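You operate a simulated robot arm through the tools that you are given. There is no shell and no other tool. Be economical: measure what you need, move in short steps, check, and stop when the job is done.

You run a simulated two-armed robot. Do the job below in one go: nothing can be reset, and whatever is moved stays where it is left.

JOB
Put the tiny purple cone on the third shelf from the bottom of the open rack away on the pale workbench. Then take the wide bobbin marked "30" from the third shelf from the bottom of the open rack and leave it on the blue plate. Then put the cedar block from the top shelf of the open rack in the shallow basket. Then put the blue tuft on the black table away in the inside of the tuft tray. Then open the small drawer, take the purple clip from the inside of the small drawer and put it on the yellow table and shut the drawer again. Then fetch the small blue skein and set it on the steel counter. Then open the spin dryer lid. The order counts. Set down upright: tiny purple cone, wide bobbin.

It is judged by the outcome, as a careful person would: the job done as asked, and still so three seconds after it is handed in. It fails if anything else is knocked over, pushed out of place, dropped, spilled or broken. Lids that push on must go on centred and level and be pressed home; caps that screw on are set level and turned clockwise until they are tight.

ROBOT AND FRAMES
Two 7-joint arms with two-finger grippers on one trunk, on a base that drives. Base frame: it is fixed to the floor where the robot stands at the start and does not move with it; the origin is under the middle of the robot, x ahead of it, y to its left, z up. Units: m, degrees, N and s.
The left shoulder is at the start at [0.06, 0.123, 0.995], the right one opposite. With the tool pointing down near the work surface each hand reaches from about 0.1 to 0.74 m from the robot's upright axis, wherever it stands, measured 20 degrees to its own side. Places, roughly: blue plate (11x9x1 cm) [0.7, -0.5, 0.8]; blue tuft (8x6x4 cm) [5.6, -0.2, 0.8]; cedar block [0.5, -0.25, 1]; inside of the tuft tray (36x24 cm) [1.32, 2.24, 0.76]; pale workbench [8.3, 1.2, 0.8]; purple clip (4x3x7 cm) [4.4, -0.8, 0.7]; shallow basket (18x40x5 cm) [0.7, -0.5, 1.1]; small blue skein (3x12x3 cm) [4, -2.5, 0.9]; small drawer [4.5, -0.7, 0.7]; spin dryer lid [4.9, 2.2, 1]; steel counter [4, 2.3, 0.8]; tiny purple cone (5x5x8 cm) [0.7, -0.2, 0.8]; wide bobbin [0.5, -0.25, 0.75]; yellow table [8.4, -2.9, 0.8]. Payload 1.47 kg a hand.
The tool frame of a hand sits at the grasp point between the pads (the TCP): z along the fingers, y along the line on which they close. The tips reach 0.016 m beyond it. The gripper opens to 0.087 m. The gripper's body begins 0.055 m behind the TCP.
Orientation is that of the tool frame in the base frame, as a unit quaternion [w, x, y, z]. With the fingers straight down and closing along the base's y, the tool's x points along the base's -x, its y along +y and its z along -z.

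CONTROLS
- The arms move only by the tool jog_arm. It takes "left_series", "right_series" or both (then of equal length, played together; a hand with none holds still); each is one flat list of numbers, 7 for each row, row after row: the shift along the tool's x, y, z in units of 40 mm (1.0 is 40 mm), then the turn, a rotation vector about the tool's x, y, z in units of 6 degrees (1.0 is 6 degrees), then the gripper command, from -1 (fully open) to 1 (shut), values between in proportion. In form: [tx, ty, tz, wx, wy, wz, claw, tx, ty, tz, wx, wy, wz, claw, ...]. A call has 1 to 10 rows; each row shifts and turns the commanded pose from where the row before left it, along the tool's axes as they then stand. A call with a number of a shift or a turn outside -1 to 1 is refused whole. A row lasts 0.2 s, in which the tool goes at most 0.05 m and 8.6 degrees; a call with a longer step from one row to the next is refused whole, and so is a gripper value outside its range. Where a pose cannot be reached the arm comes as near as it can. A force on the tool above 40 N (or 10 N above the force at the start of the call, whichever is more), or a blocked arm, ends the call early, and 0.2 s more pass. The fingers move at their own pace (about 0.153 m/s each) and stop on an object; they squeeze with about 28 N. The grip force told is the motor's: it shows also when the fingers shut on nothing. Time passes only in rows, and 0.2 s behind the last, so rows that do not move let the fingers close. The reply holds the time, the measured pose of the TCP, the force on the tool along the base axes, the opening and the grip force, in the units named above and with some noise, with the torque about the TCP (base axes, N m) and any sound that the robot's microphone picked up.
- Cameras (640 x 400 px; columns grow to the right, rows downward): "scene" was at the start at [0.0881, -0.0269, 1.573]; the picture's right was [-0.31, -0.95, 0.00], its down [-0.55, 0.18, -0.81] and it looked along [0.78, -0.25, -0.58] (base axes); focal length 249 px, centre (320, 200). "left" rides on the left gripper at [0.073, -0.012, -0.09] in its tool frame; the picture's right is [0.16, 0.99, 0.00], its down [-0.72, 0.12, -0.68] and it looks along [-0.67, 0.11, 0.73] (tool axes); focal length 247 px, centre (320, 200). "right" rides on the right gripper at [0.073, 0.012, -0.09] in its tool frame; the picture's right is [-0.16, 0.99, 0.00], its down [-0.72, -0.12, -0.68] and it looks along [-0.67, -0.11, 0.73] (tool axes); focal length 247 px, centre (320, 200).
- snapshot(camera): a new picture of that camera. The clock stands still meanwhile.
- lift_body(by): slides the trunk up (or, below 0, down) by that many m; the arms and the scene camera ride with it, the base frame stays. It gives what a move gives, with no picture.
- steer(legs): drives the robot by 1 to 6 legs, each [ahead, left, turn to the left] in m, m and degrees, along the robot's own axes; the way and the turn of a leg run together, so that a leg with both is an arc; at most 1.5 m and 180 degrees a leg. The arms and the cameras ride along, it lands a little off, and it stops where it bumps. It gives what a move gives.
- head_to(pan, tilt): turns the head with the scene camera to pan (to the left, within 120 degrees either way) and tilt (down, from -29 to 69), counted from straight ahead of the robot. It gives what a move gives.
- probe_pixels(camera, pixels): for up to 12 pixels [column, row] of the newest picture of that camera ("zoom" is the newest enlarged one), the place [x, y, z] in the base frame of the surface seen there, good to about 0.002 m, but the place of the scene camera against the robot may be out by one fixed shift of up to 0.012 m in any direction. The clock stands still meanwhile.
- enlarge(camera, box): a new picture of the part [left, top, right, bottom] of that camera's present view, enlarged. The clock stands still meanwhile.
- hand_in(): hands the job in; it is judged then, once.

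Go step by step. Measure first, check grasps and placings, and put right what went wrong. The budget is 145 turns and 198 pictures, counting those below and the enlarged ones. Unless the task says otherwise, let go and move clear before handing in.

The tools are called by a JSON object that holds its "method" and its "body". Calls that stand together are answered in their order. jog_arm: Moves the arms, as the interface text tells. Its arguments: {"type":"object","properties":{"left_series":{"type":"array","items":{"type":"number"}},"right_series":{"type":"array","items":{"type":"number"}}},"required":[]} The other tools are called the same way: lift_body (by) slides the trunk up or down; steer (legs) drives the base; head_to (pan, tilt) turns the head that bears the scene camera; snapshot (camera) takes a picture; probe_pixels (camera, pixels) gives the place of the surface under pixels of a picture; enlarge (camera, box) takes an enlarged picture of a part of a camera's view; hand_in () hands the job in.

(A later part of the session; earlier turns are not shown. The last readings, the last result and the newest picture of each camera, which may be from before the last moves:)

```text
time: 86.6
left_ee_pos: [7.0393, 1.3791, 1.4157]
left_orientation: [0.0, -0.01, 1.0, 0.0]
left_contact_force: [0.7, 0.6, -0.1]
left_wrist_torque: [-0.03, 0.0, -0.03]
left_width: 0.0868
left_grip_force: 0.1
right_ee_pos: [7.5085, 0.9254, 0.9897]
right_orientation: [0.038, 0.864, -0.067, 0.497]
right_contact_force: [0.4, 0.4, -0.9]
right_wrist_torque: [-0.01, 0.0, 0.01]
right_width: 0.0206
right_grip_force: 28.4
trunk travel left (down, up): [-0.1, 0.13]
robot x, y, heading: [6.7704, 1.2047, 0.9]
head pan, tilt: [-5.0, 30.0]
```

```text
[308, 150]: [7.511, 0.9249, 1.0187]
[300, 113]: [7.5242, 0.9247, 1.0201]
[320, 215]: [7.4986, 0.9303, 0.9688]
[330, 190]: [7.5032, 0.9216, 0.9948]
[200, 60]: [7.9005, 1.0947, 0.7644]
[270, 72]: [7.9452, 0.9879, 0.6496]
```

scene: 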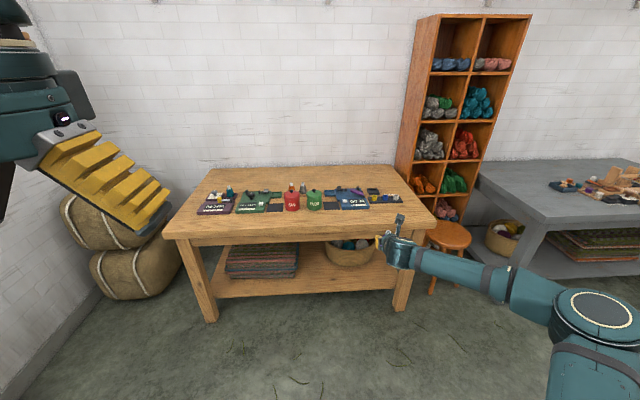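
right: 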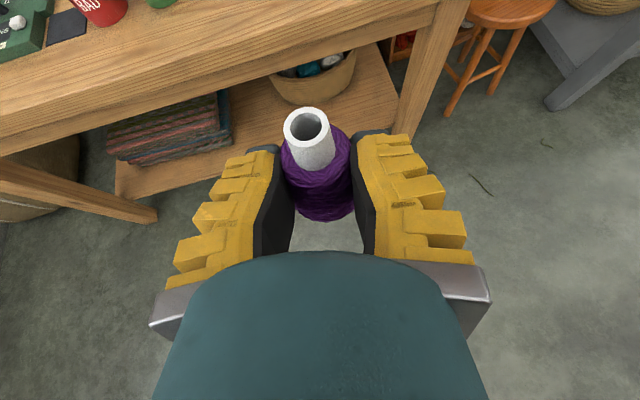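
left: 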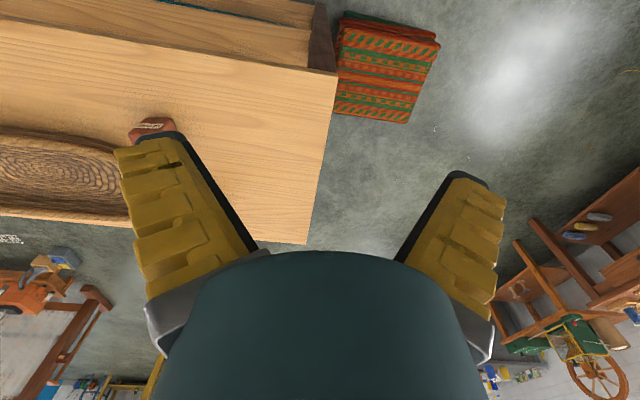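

Bench top ≈0.782, front edge ≈7.895; the cone has not slipped (bottom 34 mm below the TCP). I'll drive in 0.455 m, lower the trunk, and check.

{"method": "steer", "body": {"legs": [[0.455, 0, -0.9]]}}

{"method": "lift_body", "body": {"by": -0.1}}

{"method": "jog_arm", "body": {"right_series": [-0.54, 0, 0.31, 0, 0, 0, 1, -0.54, 0, 0.31, 0, 0, 0, 1]}}

{"method": "snapshot", "body": {"camera": "right"}}

```text
time: 89.3
left_ee_pos: [7.4848, 1.3795, 1.4154]
left_orientation: [-0.001, -0.002, 1.0, 0.0]
left_contact_force: [-0.2, -0.3, 0.7]
left_wrist_torque: [-0.01, -0.02, -0.03]
left_width: 0.0871
left_grip_force: 0.1
right_ee_pos: [7.9458, 0.9204, 0.99]
right_orientation: [0.043, 0.864, -0.074, 0.496]
right_contact_force: [-0.7, 0.5, -0.5]
right_wrist_torque: [0.02, 0.01, 0.0]
right_width: 0.0204
right_grip_force: 28.3
trunk travel left (down, up): [-0.1, 0.13]
robot x, y, heading: [7.2138, 1.2083, 0.3]
head pan, tilt: [-5.0, 30.0]
```

```text
time: 90.6
left_ee_pos: [7.4838, 1.3795, 1.3159]
left_orientation: [0.0, -0.002, 1.0, 0.0]
left_contact_force: [-0.3, -0.5, -0.9]
left_wrist_torque: [-0.03, 0.01, -0.01]
left_width: 0.087
left_grip_force: 0.1
right_ee_pos: [7.9455, 0.9212, 0.8906]
right_orientation: [0.042, 0.864, -0.073, 0.497]
right_contact_force: [-0.5, -1.1, -0.6]
right_wrist_torque: [0.0, -0.02, -0.02]
right_width: 0.0205
right_grip_force: 28.1
trunk travel left (down, up): [0.0, 0.23]
robot x, y, heading: [7.2117, 1.2103, 0.4]
head pan, tilt: [-5.0, 30.0]
```

```text
time: 91.2
left_ee_pos: [7.4842, 1.3805, 1.316]
left_orientation: [0.0, -0.002, 1.0, 0.0]
left_contact_force: [-0.1, -0.4, -0.6]
left_wrist_torque: [0.01, 0.01, 0.03]
left_width: 0.0871
left_grip_force: 0.2
right_ee_pos: [7.9454, 0.9218, 0.8398]
right_orientation: [0.043, 0.864, -0.074, 0.497]
right_contact_force: [0.1, 0.4, 0.0]
right_wrist_torque: [0.04, 0.02, 0.02]
right_width: 0.0205
right_grip_force: 27.9
trunk travel left (down, up): [0.0, 0.23]
robot x, y, heading: [7.2107, 1.2063, 0.3]
head pan, tilt: [-5.0, 30.0]
```

```text
170 pictures are left
```

right: 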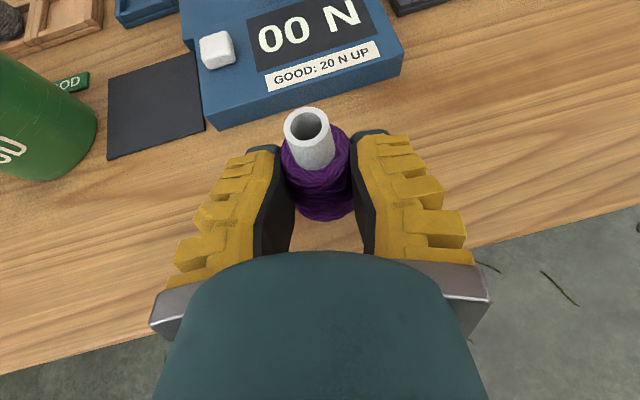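

The cone hangs over the bench front strip; I'll probe the bench height and the box in front.

{"method": "probe_pixels", "body": {"camera": "right", "pixels": [[430, 120], [220, 122], [300, 110], [450, 210], [430, 245], [160, 150], [318, 216]]}}

```text
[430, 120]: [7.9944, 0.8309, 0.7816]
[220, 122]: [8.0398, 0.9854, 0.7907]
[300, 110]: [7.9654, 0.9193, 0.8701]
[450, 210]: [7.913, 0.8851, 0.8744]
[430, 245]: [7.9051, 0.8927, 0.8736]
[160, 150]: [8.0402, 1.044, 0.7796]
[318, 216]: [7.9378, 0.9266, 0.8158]
```

Bench z≈0.781; lowering so the cone's bottom just touches.

{"method": "jog_arm", "body": {"right_series": [-0.35, -0.05, 0.54, 0, 0, 0, 1, 0, 0, 0, 0, 0, 0, 1, -0.04, 0, 0.025, 0, 0, 0, 1, 0, 0, 0, 0, 0, 0, 1]}}

{"method": "snapshot", "body": {"camera": "right"}}

```text
time: 92.2
left_ee_pos: [7.4816, 1.3806, 1.3159]
left_orientation: [0.001, -0.001, 1.0, 0.0]
left_contact_force: [0.1, -0.4, 0.0]
left_wrist_torque: [0.0, 0.0, 0.03]
left_width: 0.0869
left_grip_force: 0.1
right_ee_pos: [7.9562, 0.921, 0.8173]
right_orientation: [0.042, 0.863, -0.073, 0.499]
right_contact_force: [-3.1, 0.2, 21.2]
right_wrist_torque: [-0.07, -0.15, 0.02]
right_width: 0.024
right_grip_force: 28.3
trunk travel left (down, up): [0.0, 0.23]
robot x, y, heading: [7.2158, 1.205, 0.3]
head pan, tilt: [-5.0, 30.0]
```

```text
169 pictures are left
```

right: 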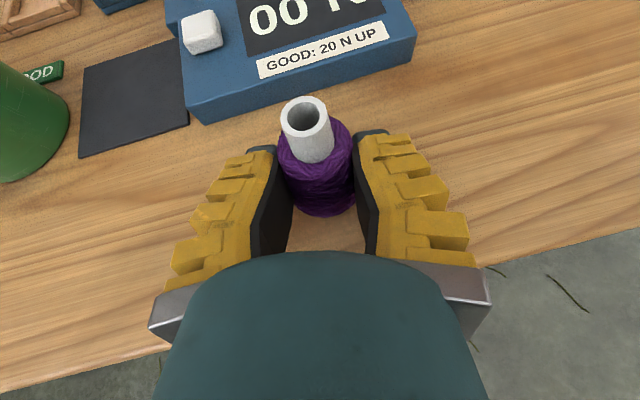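

Contact is confirmed (21 N). I'll ease up 2 mm, open, and withdraw along the tool axis.

{"method": "jog_arm", "body": {"right_series": [0.05, 0, -0.03, 0, 0, 0, 1, 0, 0, 0, 0, 0, 0, 0.2, 0, 0, 0, 0, 0, 0, -0.7, 0, 0, 0, 0, 0, 0, -0.7, 0, 0, 0, 0, 0, 0, -0.7, 0, 0, -0.6, 0, 0, 0, -0.7, 0, 0, -0.9, 0, 0, 0, -0.7, 0, 0, -0.9, 0, 0, 0, -0.7]}}

{"method": "snapshot", "body": {"camera": "right"}}

```text
time: 94.0
left_ee_pos: [7.4839, 1.3811, 1.3166]
left_orientation: [0.0, -0.002, 1.0, 0.0]
left_contact_force: [-0.8, -0.5, 0.2]
left_wrist_torque: [-0.02, 0.02, 0.01]
left_width: 0.0867
left_grip_force: 0.1
right_ee_pos: [7.8747, 0.9347, 0.8674]
right_orientation: [0.042, 0.863, -0.074, 0.498]
right_contact_force: [-0.3, 0.5, 0.2]
right_wrist_torque: [0.02, -0.01, 0.0]
right_width: 0.0767
right_grip_force: 2.2
trunk travel left (down, up): [0.0, 0.23]
robot x, y, heading: [7.211, 1.2087, 0.5]
head pan, tilt: [-5.0, 30.0]
```

```text
168 pictures are left
```

right: 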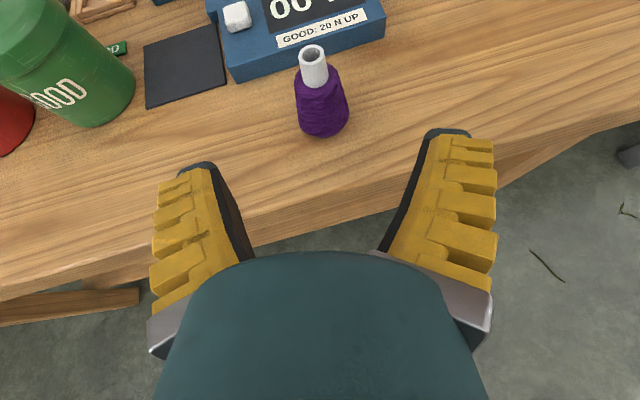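

The cone stands upright on the bench at (320,105). Now I go back to the rack the same way, levelling the hand's yaw for the bobbin.

{"method": "steer", "body": {"legs": [[-1.5, 0, -0.5], [-1.5, 0, 0], [-1.5, 0, 0], [-1.5, 0, 0], [-1.5, 0, 0], [-0.3, -1.25, 0]]}}

{"method": "jog_arm", "body": {"right_series": [0, 0, 0, 0.72, 0, -0.42, -1, 0, 0, 0, 0.72, 0, -0.42, -1, 0, 0, 0, 0, 0.667, 0, -1, 0, 0, 0, 0, 0.667, 0, -1]}}

{"method": "snapshot", "body": {"camera": "right"}}

{"method": "snapshot", "body": {"camera": "scene"}}

```text
time: 126.3
left_ee_pos: [0.764, 1.7868, 1.3169]
left_orientation: [0.001, 0.055, 0.999, -0.001]
left_contact_force: [0.6, 0.2, -0.1]
left_wrist_torque: [0.06, 0.06, 0.02]
left_width: 0.0872
left_grip_force: 0.0
right_ee_pos: [1.1039, 1.2979, 0.8662]
right_orientation: [0.072, 0.859, -0.124, 0.492]
right_contact_force: [0.8, -0.4, 0.5]
right_wrist_torque: [0.05, 0.0, -0.02]
right_width: 0.0767
right_grip_force: 1.6
trunk travel left (down, up): [0.0, 0.23]
robot x, y, heading: [0.4715, 1.6482, -6.1]
head pan, tilt: [-5.0, 30.0]
stopped in leg 5: the robot was blocked; the commanded pose is now the measured one
```

```text
time: 127.3
left_ee_pos: [0.7615, 1.7871, 1.3185]
left_orientation: [0.003, 0.055, 0.999, -0.001]
left_contact_force: [0.6, 0.9, 0.5]
left_wrist_torque: [-0.01, 0.01, 0.01]
left_width: 0.0871
left_grip_force: 0.1
right_ee_pos: [1.1016, 1.2972, 0.8675]
right_orientation: [0.032, 0.828, -0.045, 0.558]
right_contact_force: [-0.9, -0.8, -0.3]
right_wrist_torque: [-0.04, 0.01, -0.01]
right_width: 0.0869
right_grip_force: 0.0
trunk travel left (down, up): [0.0, 0.23]
robot x, y, heading: [0.4717, 1.6424, -6.1]
head pan, tilt: [-5.0, 30.0]
```

```text
167 pictures are left
```

right: 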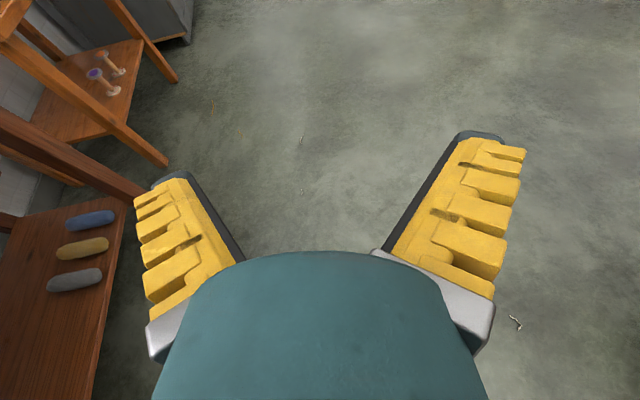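

```text
166 pictures are left
```

scene: 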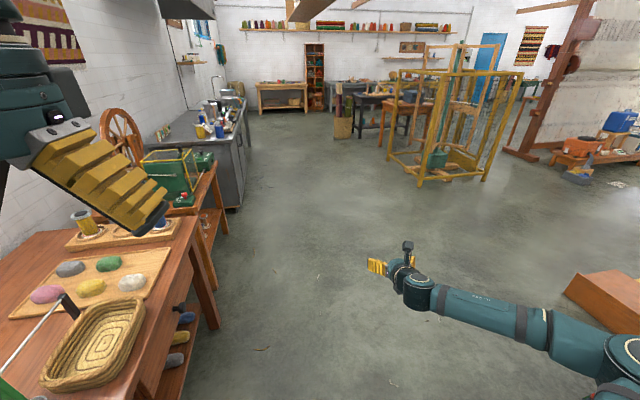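

Heading drifted and the base bumped the left table's edge at (0.47,1.64); nothing on the table looks disturbed. I'll move off it, straighten, and return in shorter checked legs.

{"method": "steer", "body": {"legs": [[0, -0.4, 6.1], [-1.05, 0, 0]]}}

{"method": "steer", "body": {"legs": [[0, -1.25, 0]]}}

{"method": "snapshot", "body": {"camera": "scene"}}

```text
time: 136.4
left_ee_pos: [-0.3492, 1.4242, 1.3178]
left_orientation: [0.002, -0.001, 1.0, -0.001]
left_contact_force: [-0.2, -0.5, 0.6]
left_wrist_torque: [0.01, 0.0, 0.0]
left_width: 0.0869
left_grip_force: 0.1
right_ee_pos: [0.0435, 0.975, 0.8689]
right_orientation: [0.0, 0.829, 0.001, 0.559]
right_contact_force: [-0.2, -0.7, 0.3]
right_wrist_torque: [0.02, -0.03, 0.03]
right_width: 0.087
right_grip_force: 0.0
trunk travel left (down, up): [0.0, 0.23]
robot x, y, heading: [-0.6173, 1.2488, 0.3]
head pan, tilt: [-5.0, 30.0]
```

```text
time: 147.5
left_ee_pos: [-0.3417, 0.1897, 1.3171]
left_orientation: [0.002, -0.003, 1.0, -0.001]
left_contact_force: [-0.5, -0.6, 0.8]
left_wrist_torque: [0.05, 0.01, -0.02]
left_width: 0.0873
left_grip_force: 0.0
right_ee_pos: [0.0529, -0.2582, 0.8689]
right_orientation: [0.0, 0.829, 0.002, 0.559]
right_contact_force: [-0.2, -0.5, 0.4]
right_wrist_torque: [-0.01, 0.0, -0.02]
right_width: 0.0868
right_grip_force: 0.1
trunk travel left (down, up): [0.0, 0.23]
robot x, y, heading: [-0.6082, 0.0148, 0.3]
head pan, tilt: [-5.0, 30.0]
```

```text
165 pictures are left
```

scene: 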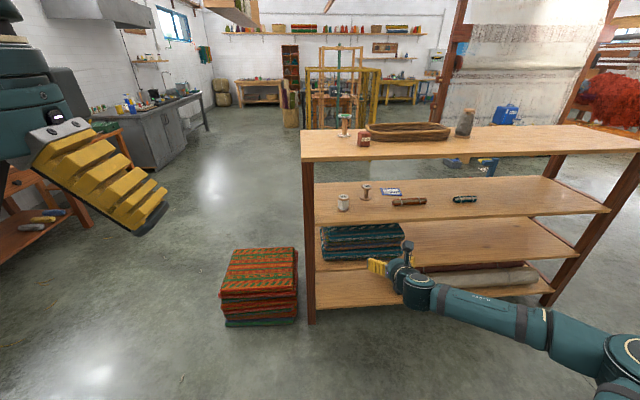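

TCP at (0.053,-0.258,0.869), pitch 22°. I'll lower to stem height 0.80, strafe to y≈-0.33 and drive up to the shelf edge.

{"method": "jog_arm", "body": {"right_series": [-0.8, 0, 0.32, 0, 0, 0, -1, -0.8, 0, 0.32, 0, 0, 0, -1]}}

{"method": "steer", "body": {"legs": [[0.2, -0.072, -0.3], [0.14, 0, 0]]}}

{"method": "snapshot", "body": {"camera": "right"}}

```text
time: 148.1
left_ee_pos: [-0.3418, 0.189, 1.3173]
left_orientation: [0.002, -0.002, 1.0, -0.001]
left_contact_force: [-0.1, 0.4, 0.4]
left_wrist_torque: [0.0, -0.02, 0.01]
left_width: 0.0869
left_grip_force: 0.1
right_ee_pos: [0.058, -0.2679, 0.8223]
right_orientation: [-0.002, 0.835, 0.004, 0.551]
right_contact_force: [1.0, -0.6, -1.4]
right_wrist_torque: [0.0, -0.01, 0.01]
right_width: 0.0871
right_grip_force: 0.1
right hand out of reach, approached as far as the arm can: row 2
trunk travel left (down, up): [0.0, 0.23]
robot x, y, heading: [-0.6132, 0.016, 0.6]
head pan, tilt: [-5.0, 30.0]
```

```text
time: 150.6
left_ee_pos: [-0.0028, 0.1162, 1.3181]
left_orientation: [0.001, 0.001, 1.0, -0.001]
left_contact_force: [0.6, -0.5, -1.1]
left_wrist_torque: [0.04, 0.01, 0.04]
left_width: 0.087
left_grip_force: 0.0
right_ee_pos: [0.3941, -0.3455, 0.8203]
right_orientation: [-0.001, 0.835, 0.001, 0.55]
right_contact_force: [-0.7, -0.4, -0.3]
right_wrist_torque: [0.05, -0.03, -0.01]
right_width: 0.0869
right_grip_force: 0.0
trunk travel left (down, up): [0.0, 0.23]
robot x, y, heading: [-0.274, -0.0549, -0.0]
head pan, tilt: [-5.0, 30.0]
```

```text
164 pictures are left
```

right: 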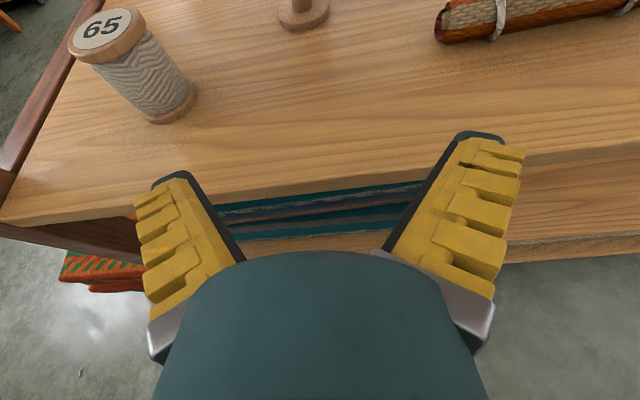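

The arm hits a limit at z≈0.82 here; I'll place the hand further to its own side with pitch 29°, then move in a little to view the bobbin.

{"method": "jog_arm", "body": {"right_series": [0.23, 0.875, -0.09, 0, 0, 0, -1, 0, 0, 0, 0, -1, 0, -1]}}

{"method": "steer", "body": {"legs": [[0.06, 0.05, 0]]}}

{"method": "snapshot", "body": {"camera": "right"}}

```text
time: 151.2
left_ee_pos: [-0.0051, 0.1167, 1.3176]
left_orientation: [0.003, 0.001, 1.0, -0.001]
left_contact_force: [-0.5, 0.5, 0.2]
left_wrist_torque: [-0.03, 0.0, 0.0]
left_width: 0.087
left_grip_force: 0.0
right_ee_pos: [0.3936, -0.3783, 0.8314]
right_orientation: [-0.002, 0.863, 0.001, 0.506]
right_contact_force: [-0.5, -1.0, -0.6]
right_wrist_torque: [-0.01, -0.02, -0.01]
right_width: 0.0871
right_grip_force: 0.1
trunk travel left (down, up): [0.0, 0.23]
robot x, y, heading: [-0.2724, -0.0576, -0.3]
head pan, tilt: [-5.0, 30.0]
```

```text
time: 152.3
left_ee_pos: [0.0569, 0.1668, 1.3169]
left_orientation: [0.002, 0.001, 1.0, -0.002]
left_contact_force: [-0.1, -0.6, 0.2]
left_wrist_torque: [-0.05, 0.01, 0.0]
left_width: 0.087
left_grip_force: 0.0
right_ee_pos: [0.4539, -0.3293, 0.8321]
right_orientation: [0.0, 0.863, 0.001, 0.505]
right_contact_force: [0.1, -0.5, 0.0]
right_wrist_torque: [0.01, -0.01, -0.05]
right_width: 0.0867
right_grip_force: 0.1
trunk travel left (down, up): [0.0, 0.23]
robot x, y, heading: [-0.211, -0.0069, -0.0]
head pan, tilt: [-5.0, 30.0]
```

```text
163 pictures are left
```

right: 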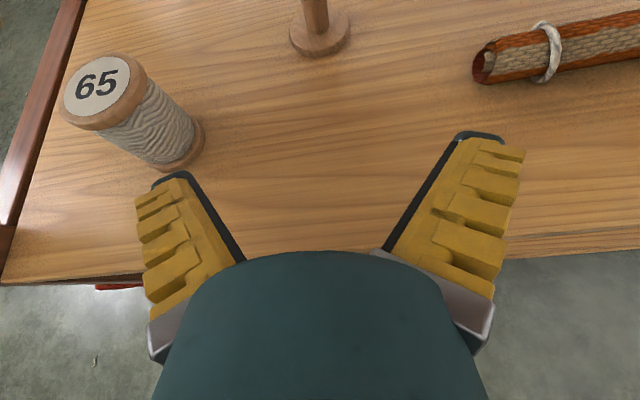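

Lined up with the bobbin's stem (316,10). I'll go 7 cm further by base and re-view.

{"method": "steer", "body": {"legs": [[0.07, 0, 0]]}}

{"method": "snapshot", "body": {"camera": "right"}}

{"method": "enlarge", "body": {"camera": "scene", "box": [280, 160, 480, 285]}}

```text
time: 153.4
left_ee_pos: [0.1258, 0.165, 1.3168]
left_orientation: [0.002, 0.001, 1.0, -0.001]
left_contact_force: [0.7, 0.5, -0.3]
left_wrist_torque: [-0.01, 0.04, 0.01]
left_width: 0.0867
left_grip_force: 0.0
right_ee_pos: [0.5245, -0.3308, 0.8305]
right_orientation: [-0.002, 0.863, 0.001, 0.505]
right_contact_force: [0.2, -0.1, -0.1]
right_wrist_torque: [0.0, 0.02, 0.01]
right_width: 0.0871
right_grip_force: 0.0
trunk travel left (down, up): [0.0, 0.23]
robot x, y, heading: [-0.1442, -0.0053, 0.0]
head pan, tilt: [-5.0, 30.0]
```

```text
162 pictures are left
```

right: 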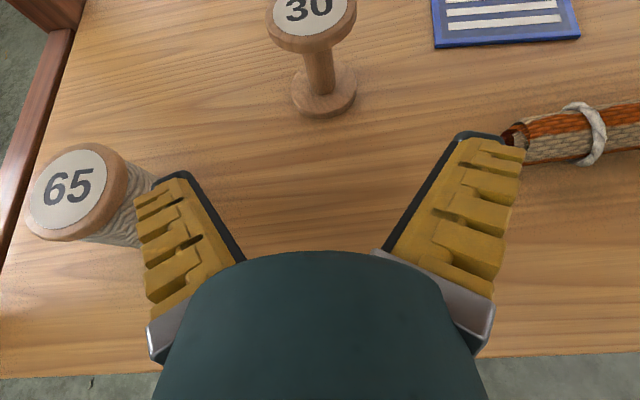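

```text
3.20 times, centred on (380, 222) of scene
```

zoom: 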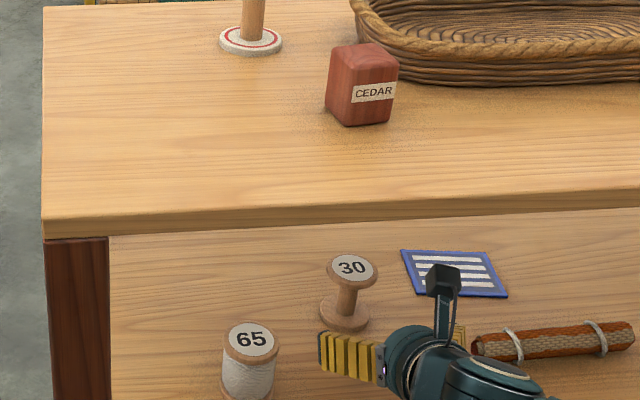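

Good view of the bobbin at (318,60). Probing stem, flanges and plate.

{"method": "probe_pixels", "body": {"camera": "right", "pixels": [[319, 75], [319, 58], [318, 48], [328, 97], [328, 116], [293, 95], [356, 88], [268, 28], [357, 15], [435, 46], [578, 40], [505, 10]]}}

{"method": "probe_pixels", "body": {"camera": "right", "pixels": [[435, 30], [505, 135], [150, 175], [110, 150]]}}

```text
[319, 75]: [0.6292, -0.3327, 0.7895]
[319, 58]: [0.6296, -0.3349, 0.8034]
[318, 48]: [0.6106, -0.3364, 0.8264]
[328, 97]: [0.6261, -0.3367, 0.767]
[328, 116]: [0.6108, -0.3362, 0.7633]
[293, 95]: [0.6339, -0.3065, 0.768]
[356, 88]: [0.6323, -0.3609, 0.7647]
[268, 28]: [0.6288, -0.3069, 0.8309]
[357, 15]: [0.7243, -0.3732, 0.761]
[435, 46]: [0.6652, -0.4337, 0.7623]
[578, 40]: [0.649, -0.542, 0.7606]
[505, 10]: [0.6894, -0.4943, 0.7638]
```

```text
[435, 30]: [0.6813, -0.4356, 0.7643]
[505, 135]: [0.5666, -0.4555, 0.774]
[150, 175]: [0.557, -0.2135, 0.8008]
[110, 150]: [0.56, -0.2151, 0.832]
```

Stem centre ≈(0.639,-0.334), free stem z 0.768–0.824. I'll drive 6 cm more, move the fingers around the stem at z 0.796 and look.

{"method": "steer", "body": {"legs": [[0.06, 0, 0]]}}

{"method": "jog_arm", "body": {"right_series": [-0.055, 0.045, 0.785, 0, 0, 0, -1, -0.055, 0.045, 0.785, 0, 0, 0, -1]}}

{"method": "snapshot", "body": {"camera": "right"}}

```text
time: 154.3
left_ee_pos: [0.1857, 0.1656, 1.3176]
left_orientation: [0.002, 0.0, 1.0, 0.0]
left_contact_force: [-0.2, -0.3, 0.5]
left_wrist_torque: [0.05, 0.02, -0.03]
left_width: 0.0871
left_grip_force: 0.2
right_ee_pos: [0.5835, -0.3301, 0.8315]
right_orientation: [-0.001, 0.863, 0.001, 0.506]
right_contact_force: [-0.2, -0.4, -0.1]
right_wrist_torque: [0.04, 0.0, 0.0]
right_width: 0.087
right_grip_force: 0.1
trunk travel left (down, up): [0.0, 0.23]
robot x, y, heading: [-0.085, -0.0045, 0.0]
head pan, tilt: [-5.0, 30.0]
```

```text
time: 154.9
left_ee_pos: [0.1861, 0.1656, 1.3178]
left_orientation: [0.003, 0.001, 1.0, 0.0]
left_contact_force: [0.5, 0.0, -0.4]
left_wrist_torque: [0.0, 0.0, 0.0]
left_width: 0.0867
left_grip_force: 0.0
right_ee_pos: [0.6358, -0.3343, 0.7973]
right_orientation: [-0.001, 0.863, 0.001, 0.506]
right_contact_force: [-0.1, -0.6, 0.7]
right_wrist_torque: [0.0, 0.0, 0.01]
right_width: 0.0871
right_grip_force: 0.0
trunk travel left (down, up): [0.0, 0.23]
robot x, y, heading: [-0.0856, -0.0056, 0.0]
head pan, tilt: [-5.0, 30.0]
```

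```text
160 pictures are left
```

right: 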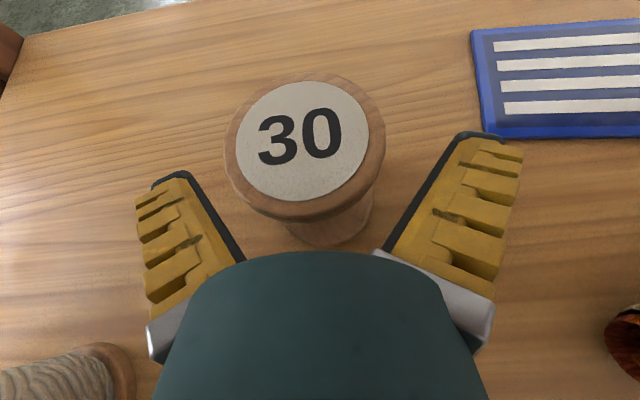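

Centred; close and lift 2 cm.

{"method": "jog_arm", "body": {"right_series": [0, 0, 0, 0, 0, 0, 1, 0, 0, 0, 0, 0, 0, 1, 0, 0, 0, 0, 0, 0, 1, 0, 0, 0, 0, 0, 0, 1, 0.26, 0, -0.147, 0, 0, 0, 1, 0.26, 0, -0.147, 0, 0, 0, 1]}}

{"method": "snapshot", "body": {"camera": "right"}}

```text
time: 156.3
left_ee_pos: [0.1833, 0.1654, 1.3168]
left_orientation: [0.003, 0.002, 1.0, -0.002]
left_contact_force: [-0.1, -0.2, 0.6]
left_wrist_torque: [0.03, 0.02, -0.02]
left_width: 0.087
left_grip_force: 0.2
right_ee_pos: [0.634, -0.3328, 0.8211]
right_orientation: [-0.001, 0.863, 0.001, 0.506]
right_contact_force: [0.5, 0.9, 0.6]
right_wrist_torque: [-0.02, 0.01, 0.0]
right_width: 0.0124
right_grip_force: 27.9
trunk travel left (down, up): [0.0, 0.23]
robot x, y, heading: [-0.0865, -0.0028, 0.1]
head pan, tilt: [-5.0, 30.0]
```

```text
159 pictures are left
```

right: 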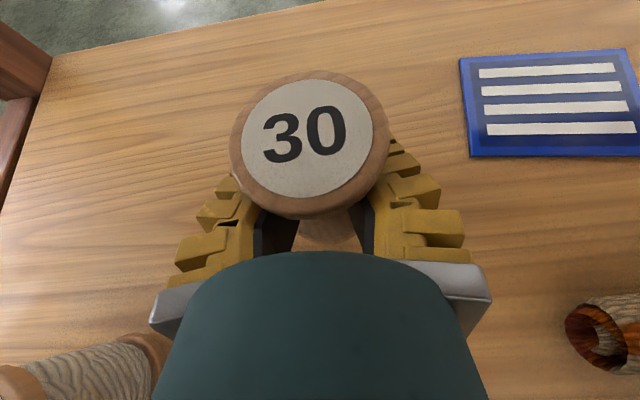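

Held and lifted. Probing the plate corners for its centre.

{"method": "probe_pixels", "body": {"camera": "right", "pixels": [[472, 154], [462, 60], [625, 52], [555, 100], [637, 150], [440, 150], [590, 310]]}}

```text
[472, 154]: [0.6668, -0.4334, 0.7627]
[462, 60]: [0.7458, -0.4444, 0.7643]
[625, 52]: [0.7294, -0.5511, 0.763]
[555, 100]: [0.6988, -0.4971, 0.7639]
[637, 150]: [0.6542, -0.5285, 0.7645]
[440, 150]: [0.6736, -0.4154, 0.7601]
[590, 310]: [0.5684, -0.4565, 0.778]
```

Plate centre ≈(0.698,-0.492), top ≈0.764. Moving the bobbin over it at clearance.

{"method": "jog_arm", "body": {"right_series": [0.15, 0.79, 0.266, 0, 0, 0, 1, 0.15, 0.79, 0.266, 0, 0, 0, 1, 0.15, 0.79, 0.266, 0, 0, 0, 1, 0.15, 0.79, 0.266, 0, 0, 0, 1, 0.15, 0.79, 0.266, 0, 0, 0, 1]}}

{"method": "snapshot", "body": {"camera": "right"}}

```text
time: 157.5
left_ee_pos: [0.1845, 0.1651, 1.3166]
left_orientation: [0.002, 0.001, 1.0, -0.001]
left_contact_force: [-0.3, -1.1, -0.7]
left_wrist_torque: [0.03, 0.02, -0.03]
left_width: 0.0871
left_grip_force: 0.2
right_ee_pos: [0.6937, -0.4859, 0.8193]
right_orientation: [0.002, 0.862, 0.0, 0.507]
right_contact_force: [0.7, -1.0, -0.6]
right_wrist_torque: [-0.01, 0.02, 0.04]
right_width: 0.0129
right_grip_force: 27.5
right hand out of reach, approached as far as the arm can: row 5
trunk travel left (down, up): [0.0, 0.23]
robot x, y, heading: [-0.0862, -0.0038, -0.1]
head pan, tilt: [-5.0, 30.0]
```

```text
158 pictures are left
```

right: 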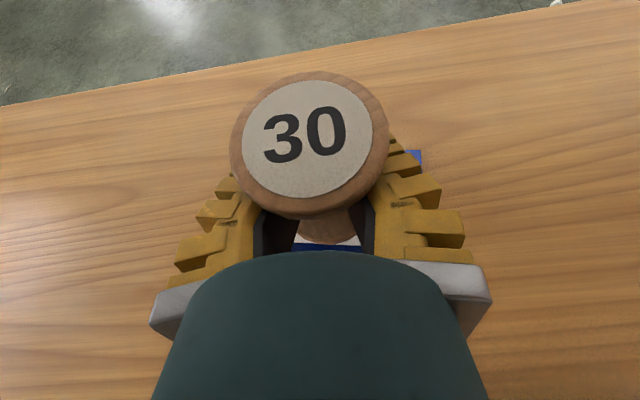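

The bobbin is over the plate but at the reach limit; I'll nudge the base 2 cm ahead and 0.6 cm right, then lower while bringing the hand back 1.8 cm.

{"method": "steer", "body": {"legs": [[0.02, -0.006, 0]]}}

{"method": "jog_arm", "body": {"right_series": [-0.278, 0, -0.1, 0, 0, 0, 1, -0.278, 0, -0.1, 0, 0, 0, 1, 0, 0, 0, 0, 0, 0, 1]}}

{"method": "snapshot", "body": {"camera": "right"}}

```text
time: 158.3
left_ee_pos: [0.2055, 0.1593, 1.3168]
left_orientation: [0.001, 0.001, 1.0, -0.001]
left_contact_force: [0.8, -0.6, 0.3]
left_wrist_torque: [0.01, 0.09, 0.0]
left_width: 0.0871
left_grip_force: 0.1
right_ee_pos: [0.7146, -0.4908, 0.8199]
right_orientation: [0.003, 0.863, -0.001, 0.505]
right_contact_force: [-0.1, -0.8, -0.6]
right_wrist_torque: [0.0, -0.04, 0.01]
right_width: 0.0127
right_grip_force: 28.2
trunk travel left (down, up): [0.0, 0.23]
robot x, y, heading: [-0.0633, -0.0142, -0.2]
head pan, tilt: [-5.0, 30.0]
```

```text
time: 159.1
left_ee_pos: [0.2054, 0.1602, 1.3169]
left_orientation: [0.002, 0.002, 1.0, -0.001]
left_contact_force: [0.6, 0.1, -0.2]
left_wrist_torque: [-0.01, 0.02, 0.02]
left_width: 0.0868
left_grip_force: 0.0
right_ee_pos: [0.6962, -0.4904, 0.8038]
right_orientation: [0.002, 0.863, 0.0, 0.506]
right_contact_force: [1.0, 0.2, -1.0]
right_wrist_torque: [-0.03, 0.01, -0.01]
right_width: 0.0128
right_grip_force: 27.9
trunk travel left (down, up): [0.0, 0.23]
robot x, y, heading: [-0.0642, -0.0133, 0.1]
head pan, tilt: [-5.0, 30.0]
```

```text
157 pictures are left
```

right: 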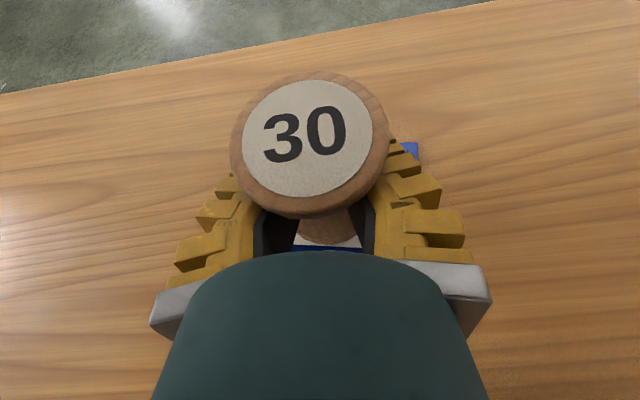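

Well placed over the plate; now fine lowering until contact.

{"method": "jog_arm", "body": {"right_series": [-0.044, 0, 0.024, 0, 0, 0, 1, -0.022, 0, 0.012, 0, 0, 0, 1, 0, 0, 0, 0, 0, 0, 1]}}

```text
time: 159.9
left_ee_pos: [0.2048, 0.1602, 1.3178]
left_orientation: [0.003, 0.002, 1.0, -0.002]
left_contact_force: [-0.1, 0.8, 0.3]
left_wrist_torque: [0.03, -0.01, 0.02]
left_width: 0.0869
left_grip_force: 0.0
right_ee_pos: [0.6956, -0.4914, 0.8016]
right_orientation: [0.001, 0.863, 0.0, 0.506]
right_contact_force: [1.4, -0.7, 2.7]
right_wrist_torque: [0.01, -0.04, -0.04]
right_width: 0.0125
right_grip_force: 28.1
trunk travel left (down, up): [0.0, 0.23]
robot x, y, heading: [-0.0669, -0.0101, 0.1]
head pan, tilt: [-5.0, 30.0]
```

Light contact (2.7 N). Opening and withdrawing along the tool axis.

{"method": "jog_arm", "body": {"right_series": [0, 0, 0, 0, 0, 0, 0.6, 0, 0, 0, 0, 0, 0, -1, 0, 0, 0, 0, 0, 0, -1, 0, 0, 0, 0, 0, 0, -1, 0, 0, 0, 0, 0, 0, -1, 0, 0, -0.7, 0, 0, 0, -1, 0, 0, -0.9, 0, 0, 0, -1, 0, 0, -0.9, 0, 0, 0, -1]}}

{"method": "snapshot", "body": {"camera": "right"}}

```text
time: 161.7
left_ee_pos: [0.2053, 0.1604, 1.3174]
left_orientation: [0.002, 0.002, 1.0, -0.001]
left_contact_force: [-0.1, -0.6, 0.8]
left_wrist_torque: [-0.01, 0.01, 0.04]
left_width: 0.0869
left_grip_force: 0.0
right_ee_pos: [0.6059, -0.4902, 0.8504]
right_orientation: [0.001, 0.862, 0.001, 0.507]
right_contact_force: [0.9, 0.3, 0.8]
right_wrist_torque: [0.01, 0.03, -0.02]
right_width: 0.087
right_grip_force: 0.1
trunk travel left (down, up): [0.0, 0.23]
robot x, y, heading: [-0.0669, -0.0129, 0.1]
head pan, tilt: [-5.0, 30.0]
```

```text
156 pictures are left
```

right: 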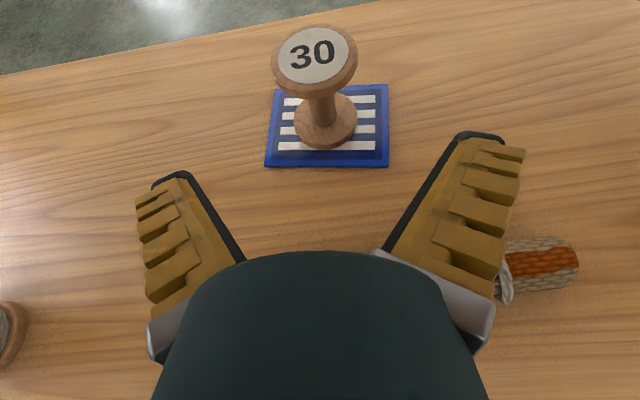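

The bobbin stands upright on the plate. Next the cedar block, with the same hand: back out, raise the trunk fully, and look at it.

{"method": "steer", "body": {"legs": [[-0.35, 0, 0]]}}

{"method": "lift_body", "body": {"by": 0.23}}

{"method": "jog_arm", "body": {"right_series": [0.7, -0.5, -0.4, 0, 0, 0, -1, 0.7, -0.5, -0.4, 0, 0, 0, -1, 0.7, -0.5, -0.4, 0, 0, 0, -1]}}

{"method": "snapshot", "body": {"camera": "right"}}

{"method": "snapshot", "body": {"camera": "scene"}}

```text
time: 164.0
left_ee_pos: [-0.1481, 0.1594, 1.3176]
left_orientation: [0.002, 0.003, 1.0, -0.001]
left_contact_force: [-0.9, -0.6, -0.1]
left_wrist_torque: [0.02, -0.04, 0.02]
left_width: 0.0866
left_grip_force: 0.1
right_ee_pos: [0.2502, -0.4914, 0.8499]
right_orientation: [0.003, 0.862, -0.002, 0.506]
right_contact_force: [-0.6, 0.7, -0.4]
right_wrist_torque: [0.01, 0.01, 0.01]
right_width: 0.0868
right_grip_force: 0.1
trunk travel left (down, up): [0.0, 0.23]
robot x, y, heading: [-0.4175, -0.0108, -0.2]
head pan, tilt: [-5.0, 30.0]
```

```text
time: 166.4
left_ee_pos: [-0.149, 0.1592, 1.547]
left_orientation: [0.002, 0.004, 1.0, -0.001]
left_contact_force: [0.0, 0.3, 0.2]
left_wrist_torque: [-0.01, 0.0, 0.0]
left_width: 0.0872
left_grip_force: 0.1
right_ee_pos: [0.2507, -0.493, 1.0792]
right_orientation: [0.003, 0.862, -0.003, 0.506]
right_contact_force: [-0.6, 0.0, -0.4]
right_wrist_torque: [0.06, -0.01, -0.01]
right_width: 0.0867
right_grip_force: 0.0
trunk travel left (down, up): [-0.23, 0.0]
robot x, y, heading: [-0.4212, -0.0114, -0.2]
head pan, tilt: [-5.0, 30.0]
```

```text
time: 167.2
left_ee_pos: [-0.1489, 0.1615, 1.5477]
left_orientation: [0.003, 0.004, 1.0, -0.002]
left_contact_force: [0.3, 0.3, -0.2]
left_wrist_torque: [0.0, -0.06, 0.0]
left_width: 0.0871
left_grip_force: 0.1
right_ee_pos: [0.2504, -0.4316, 1.1755]
right_orientation: [0.002, 0.863, -0.001, 0.506]
right_contact_force: [0.3, 0.7, 0.4]
right_wrist_torque: [-0.01, -0.02, -0.01]
right_width: 0.0868
right_grip_force: 0.1
trunk travel left (down, up): [-0.23, 0.0]
robot x, y, heading: [-0.4199, -0.0089, -0.4]
head pan, tilt: [-5.0, 30.0]
```

```text
155 pictures are left
```

right: 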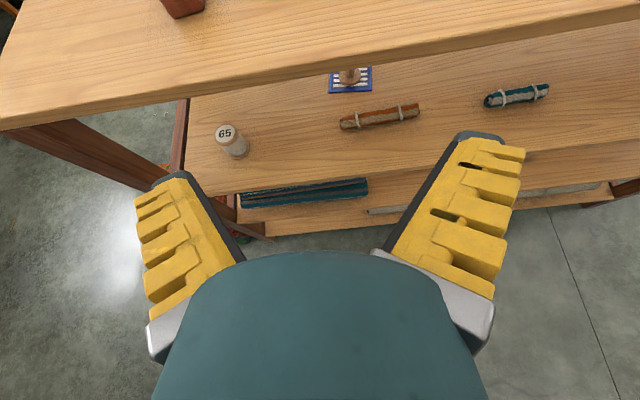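

```text
154 pictures are left
```

scene: 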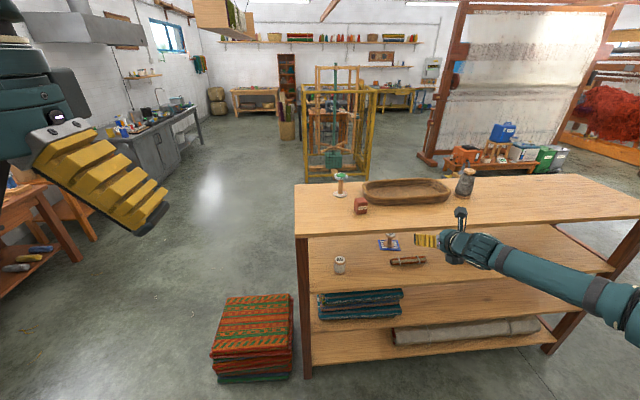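

I'll strafe left and forward so the hand is in front of the cedar block at safe height, then view.

{"method": "steer", "body": {"legs": [[0.17, 0.15, 0.3]]}}

{"method": "snapshot", "body": {"camera": "right"}}

{"method": "enlarge", "body": {"camera": "scene", "box": [290, 150, 530, 300]}}

```text
time: 169.2
left_ee_pos: [0.0221, 0.311, 1.5471]
left_orientation: [0.002, 0.003, 1.0, -0.001]
left_contact_force: [0.4, 0.4, -0.2]
left_wrist_torque: [0.0, 0.01, 0.0]
left_width: 0.087
left_grip_force: 0.1
right_ee_pos: [0.4222, -0.2805, 1.1753]
right_orientation: [0.002, 0.863, -0.001, 0.505]
right_contact_force: [0.4, 1.1, 0.4]
right_wrist_torque: [0.0, 0.03, -0.01]
right_width: 0.0871
right_grip_force: 0.1
trunk travel left (down, up): [-0.23, 0.0]
robot x, y, heading: [-0.2464, 0.1394, -0.4]
head pan, tilt: [-5.0, 30.0]
```

```text
153 pictures are left
```

right: 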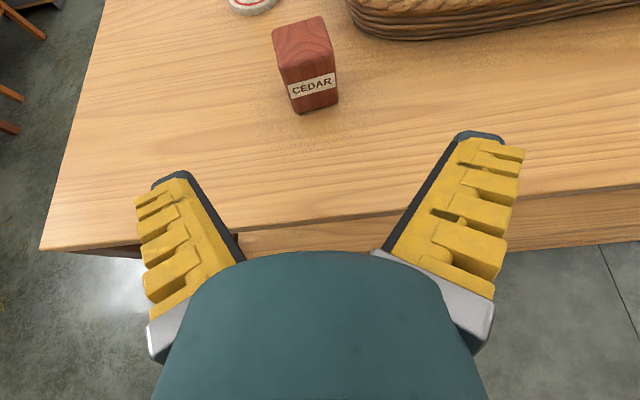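

```text
2.67 times, centred on (410, 225) of scene
```

zoom: 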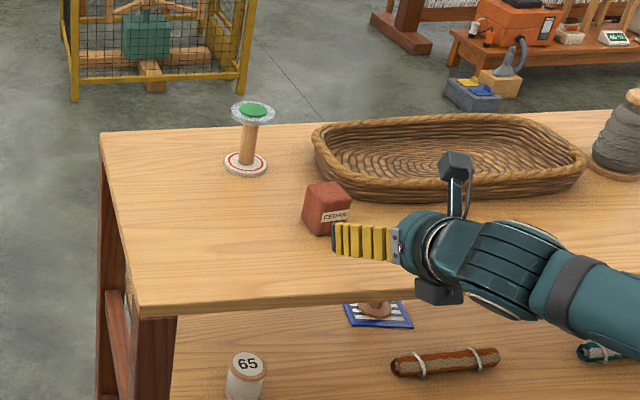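

{"method": "probe_pixels", "body": {"camera": "right", "pixels": [[293, 112], [338, 102], [312, 95], [282, 68], [330, 58], [275, 30], [323, 18], [306, 35], [390, 150], [360, 30]]}}

{"method": "probe_pixels", "body": {"camera": "zoom", "pixels": [[315, 140], [320, 165], [520, 195], [575, 155], [540, 118], [345, 128], [430, 165], [430, 192], [470, 160], [350, 150]]}}

```text
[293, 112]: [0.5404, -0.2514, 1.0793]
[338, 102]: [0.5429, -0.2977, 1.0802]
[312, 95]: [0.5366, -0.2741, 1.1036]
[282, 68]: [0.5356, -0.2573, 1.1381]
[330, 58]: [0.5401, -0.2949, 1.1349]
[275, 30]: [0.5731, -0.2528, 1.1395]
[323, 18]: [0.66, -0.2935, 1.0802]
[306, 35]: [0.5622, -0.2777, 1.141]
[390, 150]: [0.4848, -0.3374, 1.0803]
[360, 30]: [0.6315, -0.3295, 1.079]
```

```text
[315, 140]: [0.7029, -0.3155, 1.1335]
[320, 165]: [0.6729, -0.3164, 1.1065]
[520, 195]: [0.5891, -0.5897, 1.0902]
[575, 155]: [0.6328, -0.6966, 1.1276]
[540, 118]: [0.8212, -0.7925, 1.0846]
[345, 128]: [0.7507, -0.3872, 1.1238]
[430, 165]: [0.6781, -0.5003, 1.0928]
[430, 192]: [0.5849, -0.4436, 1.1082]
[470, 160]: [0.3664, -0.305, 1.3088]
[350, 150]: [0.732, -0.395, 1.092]
```

Block: front face x≈0.538, y -0.251…-0.298, z 1.080–1.140; basket floor ≈1.092, rim ≈1.13. Lower the hand in front, then drive around the block.

{"method": "jog_arm", "body": {"right_series": [-0.687, -0.075, 0.386, 0, 0, 0, -1, -0.687, -0.075, 0.386, 0, 0, 0, -1]}}

{"method": "steer", "body": {"legs": [[0.07, 0, 0.4]]}}

{"method": "snapshot", "body": {"camera": "right"}}

```text
time: 169.8
left_ee_pos: [0.0225, 0.3098, 1.5474]
left_orientation: [0.001, 0.002, 1.0, -0.002]
left_contact_force: [0.2, -0.4, 0.4]
left_wrist_torque: [0.02, 0.02, -0.03]
left_width: 0.0871
left_grip_force: 0.1
right_ee_pos: [0.4212, -0.2756, 1.1109]
right_orientation: [0.002, 0.863, -0.002, 0.505]
right_contact_force: [-0.4, -0.4, 0.5]
right_wrist_torque: [-0.02, 0.0, -0.01]
right_width: 0.087
right_grip_force: 0.0
trunk travel left (down, up): [-0.23, 0.0]
robot x, y, heading: [-0.2467, 0.1418, -0.2]
head pan, tilt: [-5.0, 30.0]
```

```text
time: 170.8
left_ee_pos: [0.0916, 0.3133, 1.5471]
left_orientation: [0.003, -0.002, 1.0, -0.001]
left_contact_force: [0.8, -0.4, 0.4]
left_wrist_torque: [0.03, 0.06, -0.02]
left_width: 0.0869
left_grip_force: 0.1
right_ee_pos: [0.4952, -0.2709, 1.1108]
right_orientation: [0.0, 0.863, 0.003, 0.505]
right_contact_force: [0.8, -0.4, -0.7]
right_wrist_torque: [0.03, 0.02, 0.01]
right_width: 0.0871
right_grip_force: 0.1
trunk travel left (down, up): [-0.23, 0.0]
robot x, y, heading: [-0.1769, 0.1387, 0.4]
head pan, tilt: [-5.0, 30.0]
```

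```text
151 pictures are left
```

right: 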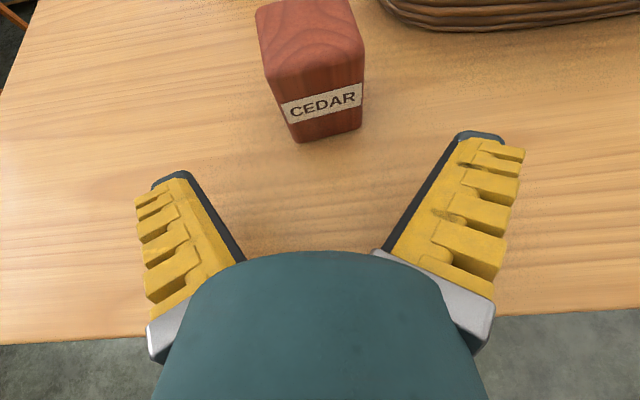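

Block well between the finger lines. Advance 6 cm, close, and lift 9 cm.

{"method": "jog_arm", "body": {"right_series": [0.38, 0.045, 0.676, 0, 0, 0, -1, 0.38, 0.045, 0.676, 0, 0, 0, -1, 0, 0, 0, 0, 0, 0, 1, 0, 0, 0, 0, 0, 0, 1, 0, 0, 0, 0, 0, 0, 1, 0, 0, 0, 0, 0, 0, 1, 0.654, 0, -0.367, 0, 0, 0, 1, 0.654, 0, -0.367, 0, 0, 0, 1, 0.654, 0, -0.367, 0, 0, 0, 1]}}

{"method": "snapshot", "body": {"camera": "right"}}

```text
time: 172.8
left_ee_pos: [0.0903, 0.3134, 1.5473]
left_orientation: [0.003, -0.001, 1.0, -0.001]
left_contact_force: [-0.3, -0.5, -0.1]
left_wrist_torque: [0.03, 0.01, 0.01]
left_width: 0.0871
left_grip_force: 0.2
right_ee_pos: [0.5553, -0.2753, 1.2037]
right_orientation: [0.001, 0.862, 0.002, 0.506]
right_contact_force: [0.2, -0.1, 0.2]
right_wrist_torque: [0.0, -0.01, 0.03]
right_width: 0.0418
right_grip_force: 27.6
trunk travel left (down, up): [-0.23, 0.0]
robot x, y, heading: [-0.181, 0.1404, 0.5]
head pan, tilt: [-5.0, 30.0]
```

```text
150 pictures are left
```

right: 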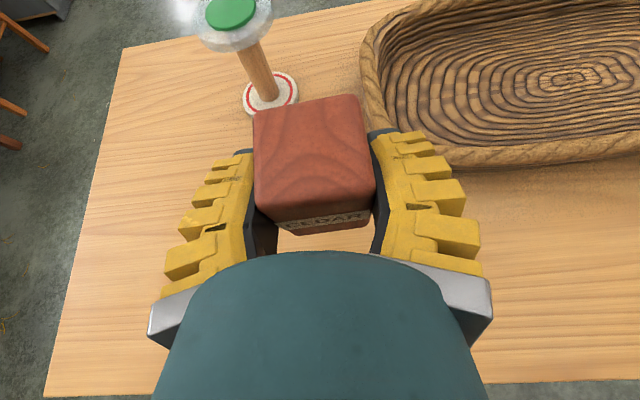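

Block held. Strafe right toward the basket, then check the arm's clearance.

{"method": "steer", "body": {"legs": [[0, -0.22, -0.4]]}}

{"method": "head_to", "body": {"pan": -25, "tilt": 38}}

{"method": "snapshot", "body": {"camera": "scene"}}

{"method": "snapshot", "body": {"camera": "right"}}

```text
time: 175.3
left_ee_pos: [0.0918, 0.093, 1.5468]
left_orientation: [0.001, 0.001, 1.0, -0.001]
left_contact_force: [0.4, -0.4, 0.0]
left_wrist_torque: [-0.01, 0.03, -0.06]
left_width: 0.0874
left_grip_force: 0.0
right_ee_pos: [0.5554, -0.4959, 1.2023]
right_orientation: [0.001, 0.863, 0.001, 0.506]
right_contact_force: [0.0, -0.1, 0.0]
right_wrist_torque: [0.01, -0.02, -0.02]
right_width: 0.0422
right_grip_force: 28.5
trunk travel left (down, up): [-0.23, 0.0]
robot x, y, heading: [-0.1764, -0.0783, -0.1]
head pan, tilt: [-5.0, 30.0]
```

```text
time: 176.2
left_ee_pos: [0.0911, 0.0941, 1.5469]
left_orientation: [0.002, 0.001, 1.0, -0.001]
left_contact_force: [0.5, -0.3, 0.5]
left_wrist_torque: [-0.02, -0.03, -0.01]
left_width: 0.0869
left_grip_force: 0.0
right_ee_pos: [0.5544, -0.4973, 1.2033]
right_orientation: [0.001, 0.863, 0.001, 0.506]
right_contact_force: [0.7, -0.5, -0.8]
right_wrist_torque: [-0.03, 0.01, -0.02]
right_width: 0.0419
right_grip_force: 28.2
trunk travel left (down, up): [-0.23, 0.0]
robot x, y, heading: [-0.174, -0.0838, 0.2]
head pan, tilt: [-25.0, 38.0]
```

```text
149 pictures are left
```

scene: 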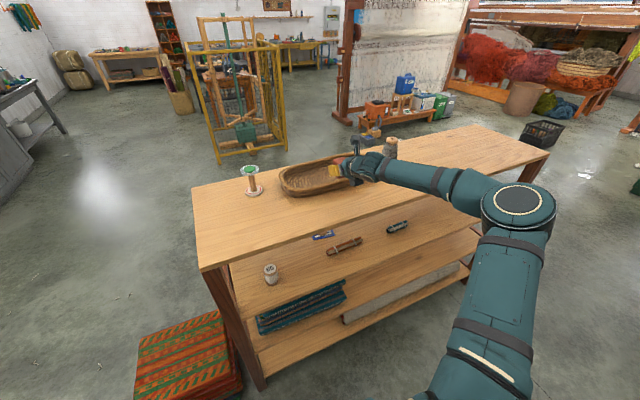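

```text
148 pictures are left
```

right: 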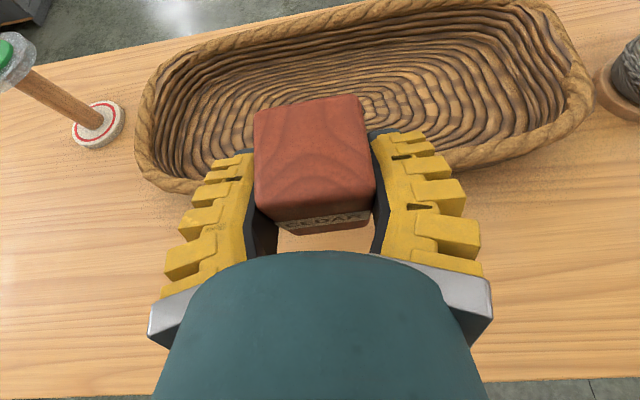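

The gripper is over the front of the basket. I'll probe the forearm height and basket interior.

{"method": "probe_pixels", "body": {"camera": "scene", "pixels": [[520, 200], [465, 185], [420, 172], [395, 165], [440, 190], [391, 145]]}}

{"method": "probe_pixels", "body": {"camera": "right", "pixels": [[380, 105], [300, 85], [470, 100], [440, 155], [200, 185], [330, 8], [550, 125], [145, 110], [600, 80], [310, 225]]}}

```text
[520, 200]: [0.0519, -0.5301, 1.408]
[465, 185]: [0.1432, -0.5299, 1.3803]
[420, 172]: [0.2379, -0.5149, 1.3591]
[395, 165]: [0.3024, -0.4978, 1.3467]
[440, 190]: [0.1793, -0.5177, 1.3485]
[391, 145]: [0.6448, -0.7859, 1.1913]
```

```text
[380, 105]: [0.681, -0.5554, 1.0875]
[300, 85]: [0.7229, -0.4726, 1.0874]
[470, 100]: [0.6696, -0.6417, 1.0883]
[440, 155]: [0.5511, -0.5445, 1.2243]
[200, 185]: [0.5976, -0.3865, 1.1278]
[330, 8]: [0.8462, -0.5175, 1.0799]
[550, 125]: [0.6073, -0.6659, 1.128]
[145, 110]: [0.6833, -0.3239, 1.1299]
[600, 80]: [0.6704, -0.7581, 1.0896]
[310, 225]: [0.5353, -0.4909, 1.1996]
```

The arm clears everything; basket floor 1.088 near (0.69,-0.51). Drive in 0.13 m and lower the block.

{"method": "steer", "body": {"legs": [[0.13, 0, 0]]}}

{"method": "jog_arm", "body": {"right_series": [-0.55, 0, 0.309, 0, 0, 0, 1, -0.55, 0, 0.309, 0, 0, 0, 1, -0.55, 0, 0.309, 0, 0, 0, 1]}}

{"method": "snapshot", "body": {"camera": "right"}}

```text
time: 177.5
left_ee_pos: [0.2231, 0.0939, 1.5479]
left_orientation: [0.001, 0.001, 1.0, 0.0]
left_contact_force: [-0.1, 0.2, 0.1]
left_wrist_torque: [0.0, 0.0, -0.03]
left_width: 0.0871
left_grip_force: 0.1
right_ee_pos: [0.6848, -0.4964, 1.2043]
right_orientation: [0.001, 0.863, 0.0, 0.505]
right_contact_force: [0.6, -0.2, -0.2]
right_wrist_torque: [0.0, -0.01, -0.03]
right_width: 0.0418
right_grip_force: 27.4
trunk travel left (down, up): [-0.23, 0.0]
robot x, y, heading: [-0.0456, -0.0806, 0.4]
head pan, tilt: [-25.0, 38.0]
```

```text
time: 178.3
left_ee_pos: [0.2222, 0.0933, 1.547]
left_orientation: [0.002, 0.0, 1.0, -0.001]
left_contact_force: [0.8, -0.7, 0.2]
left_wrist_torque: [0.01, 0.04, 0.0]
left_width: 0.0871
left_grip_force: 0.0
right_ee_pos: [0.6868, -0.4979, 1.1394]
right_orientation: [0.001, 0.858, 0.002, 0.514]
right_contact_force: [-0.8, 0.9, 8.5]
right_wrist_torque: [0.18, 0.84, -0.05]
right_width: 0.0421
right_grip_force: 28.1
trunk travel left (down, up): [-0.23, 0.0]
robot x, y, heading: [-0.0431, -0.0838, 0.2]
head pan, tilt: [-25.0, 38.0]
stopped in row 3 (right hand): the force on the tool passed its limit at 43 N (the readings are from after the stop); the commanded pose is now the measured one
```

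```text
147 pictures are left
```

right: 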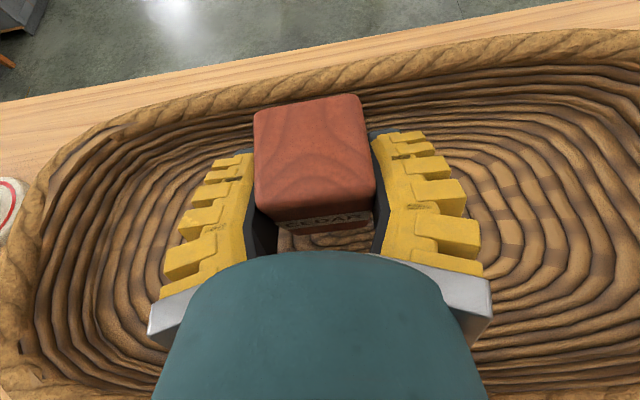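

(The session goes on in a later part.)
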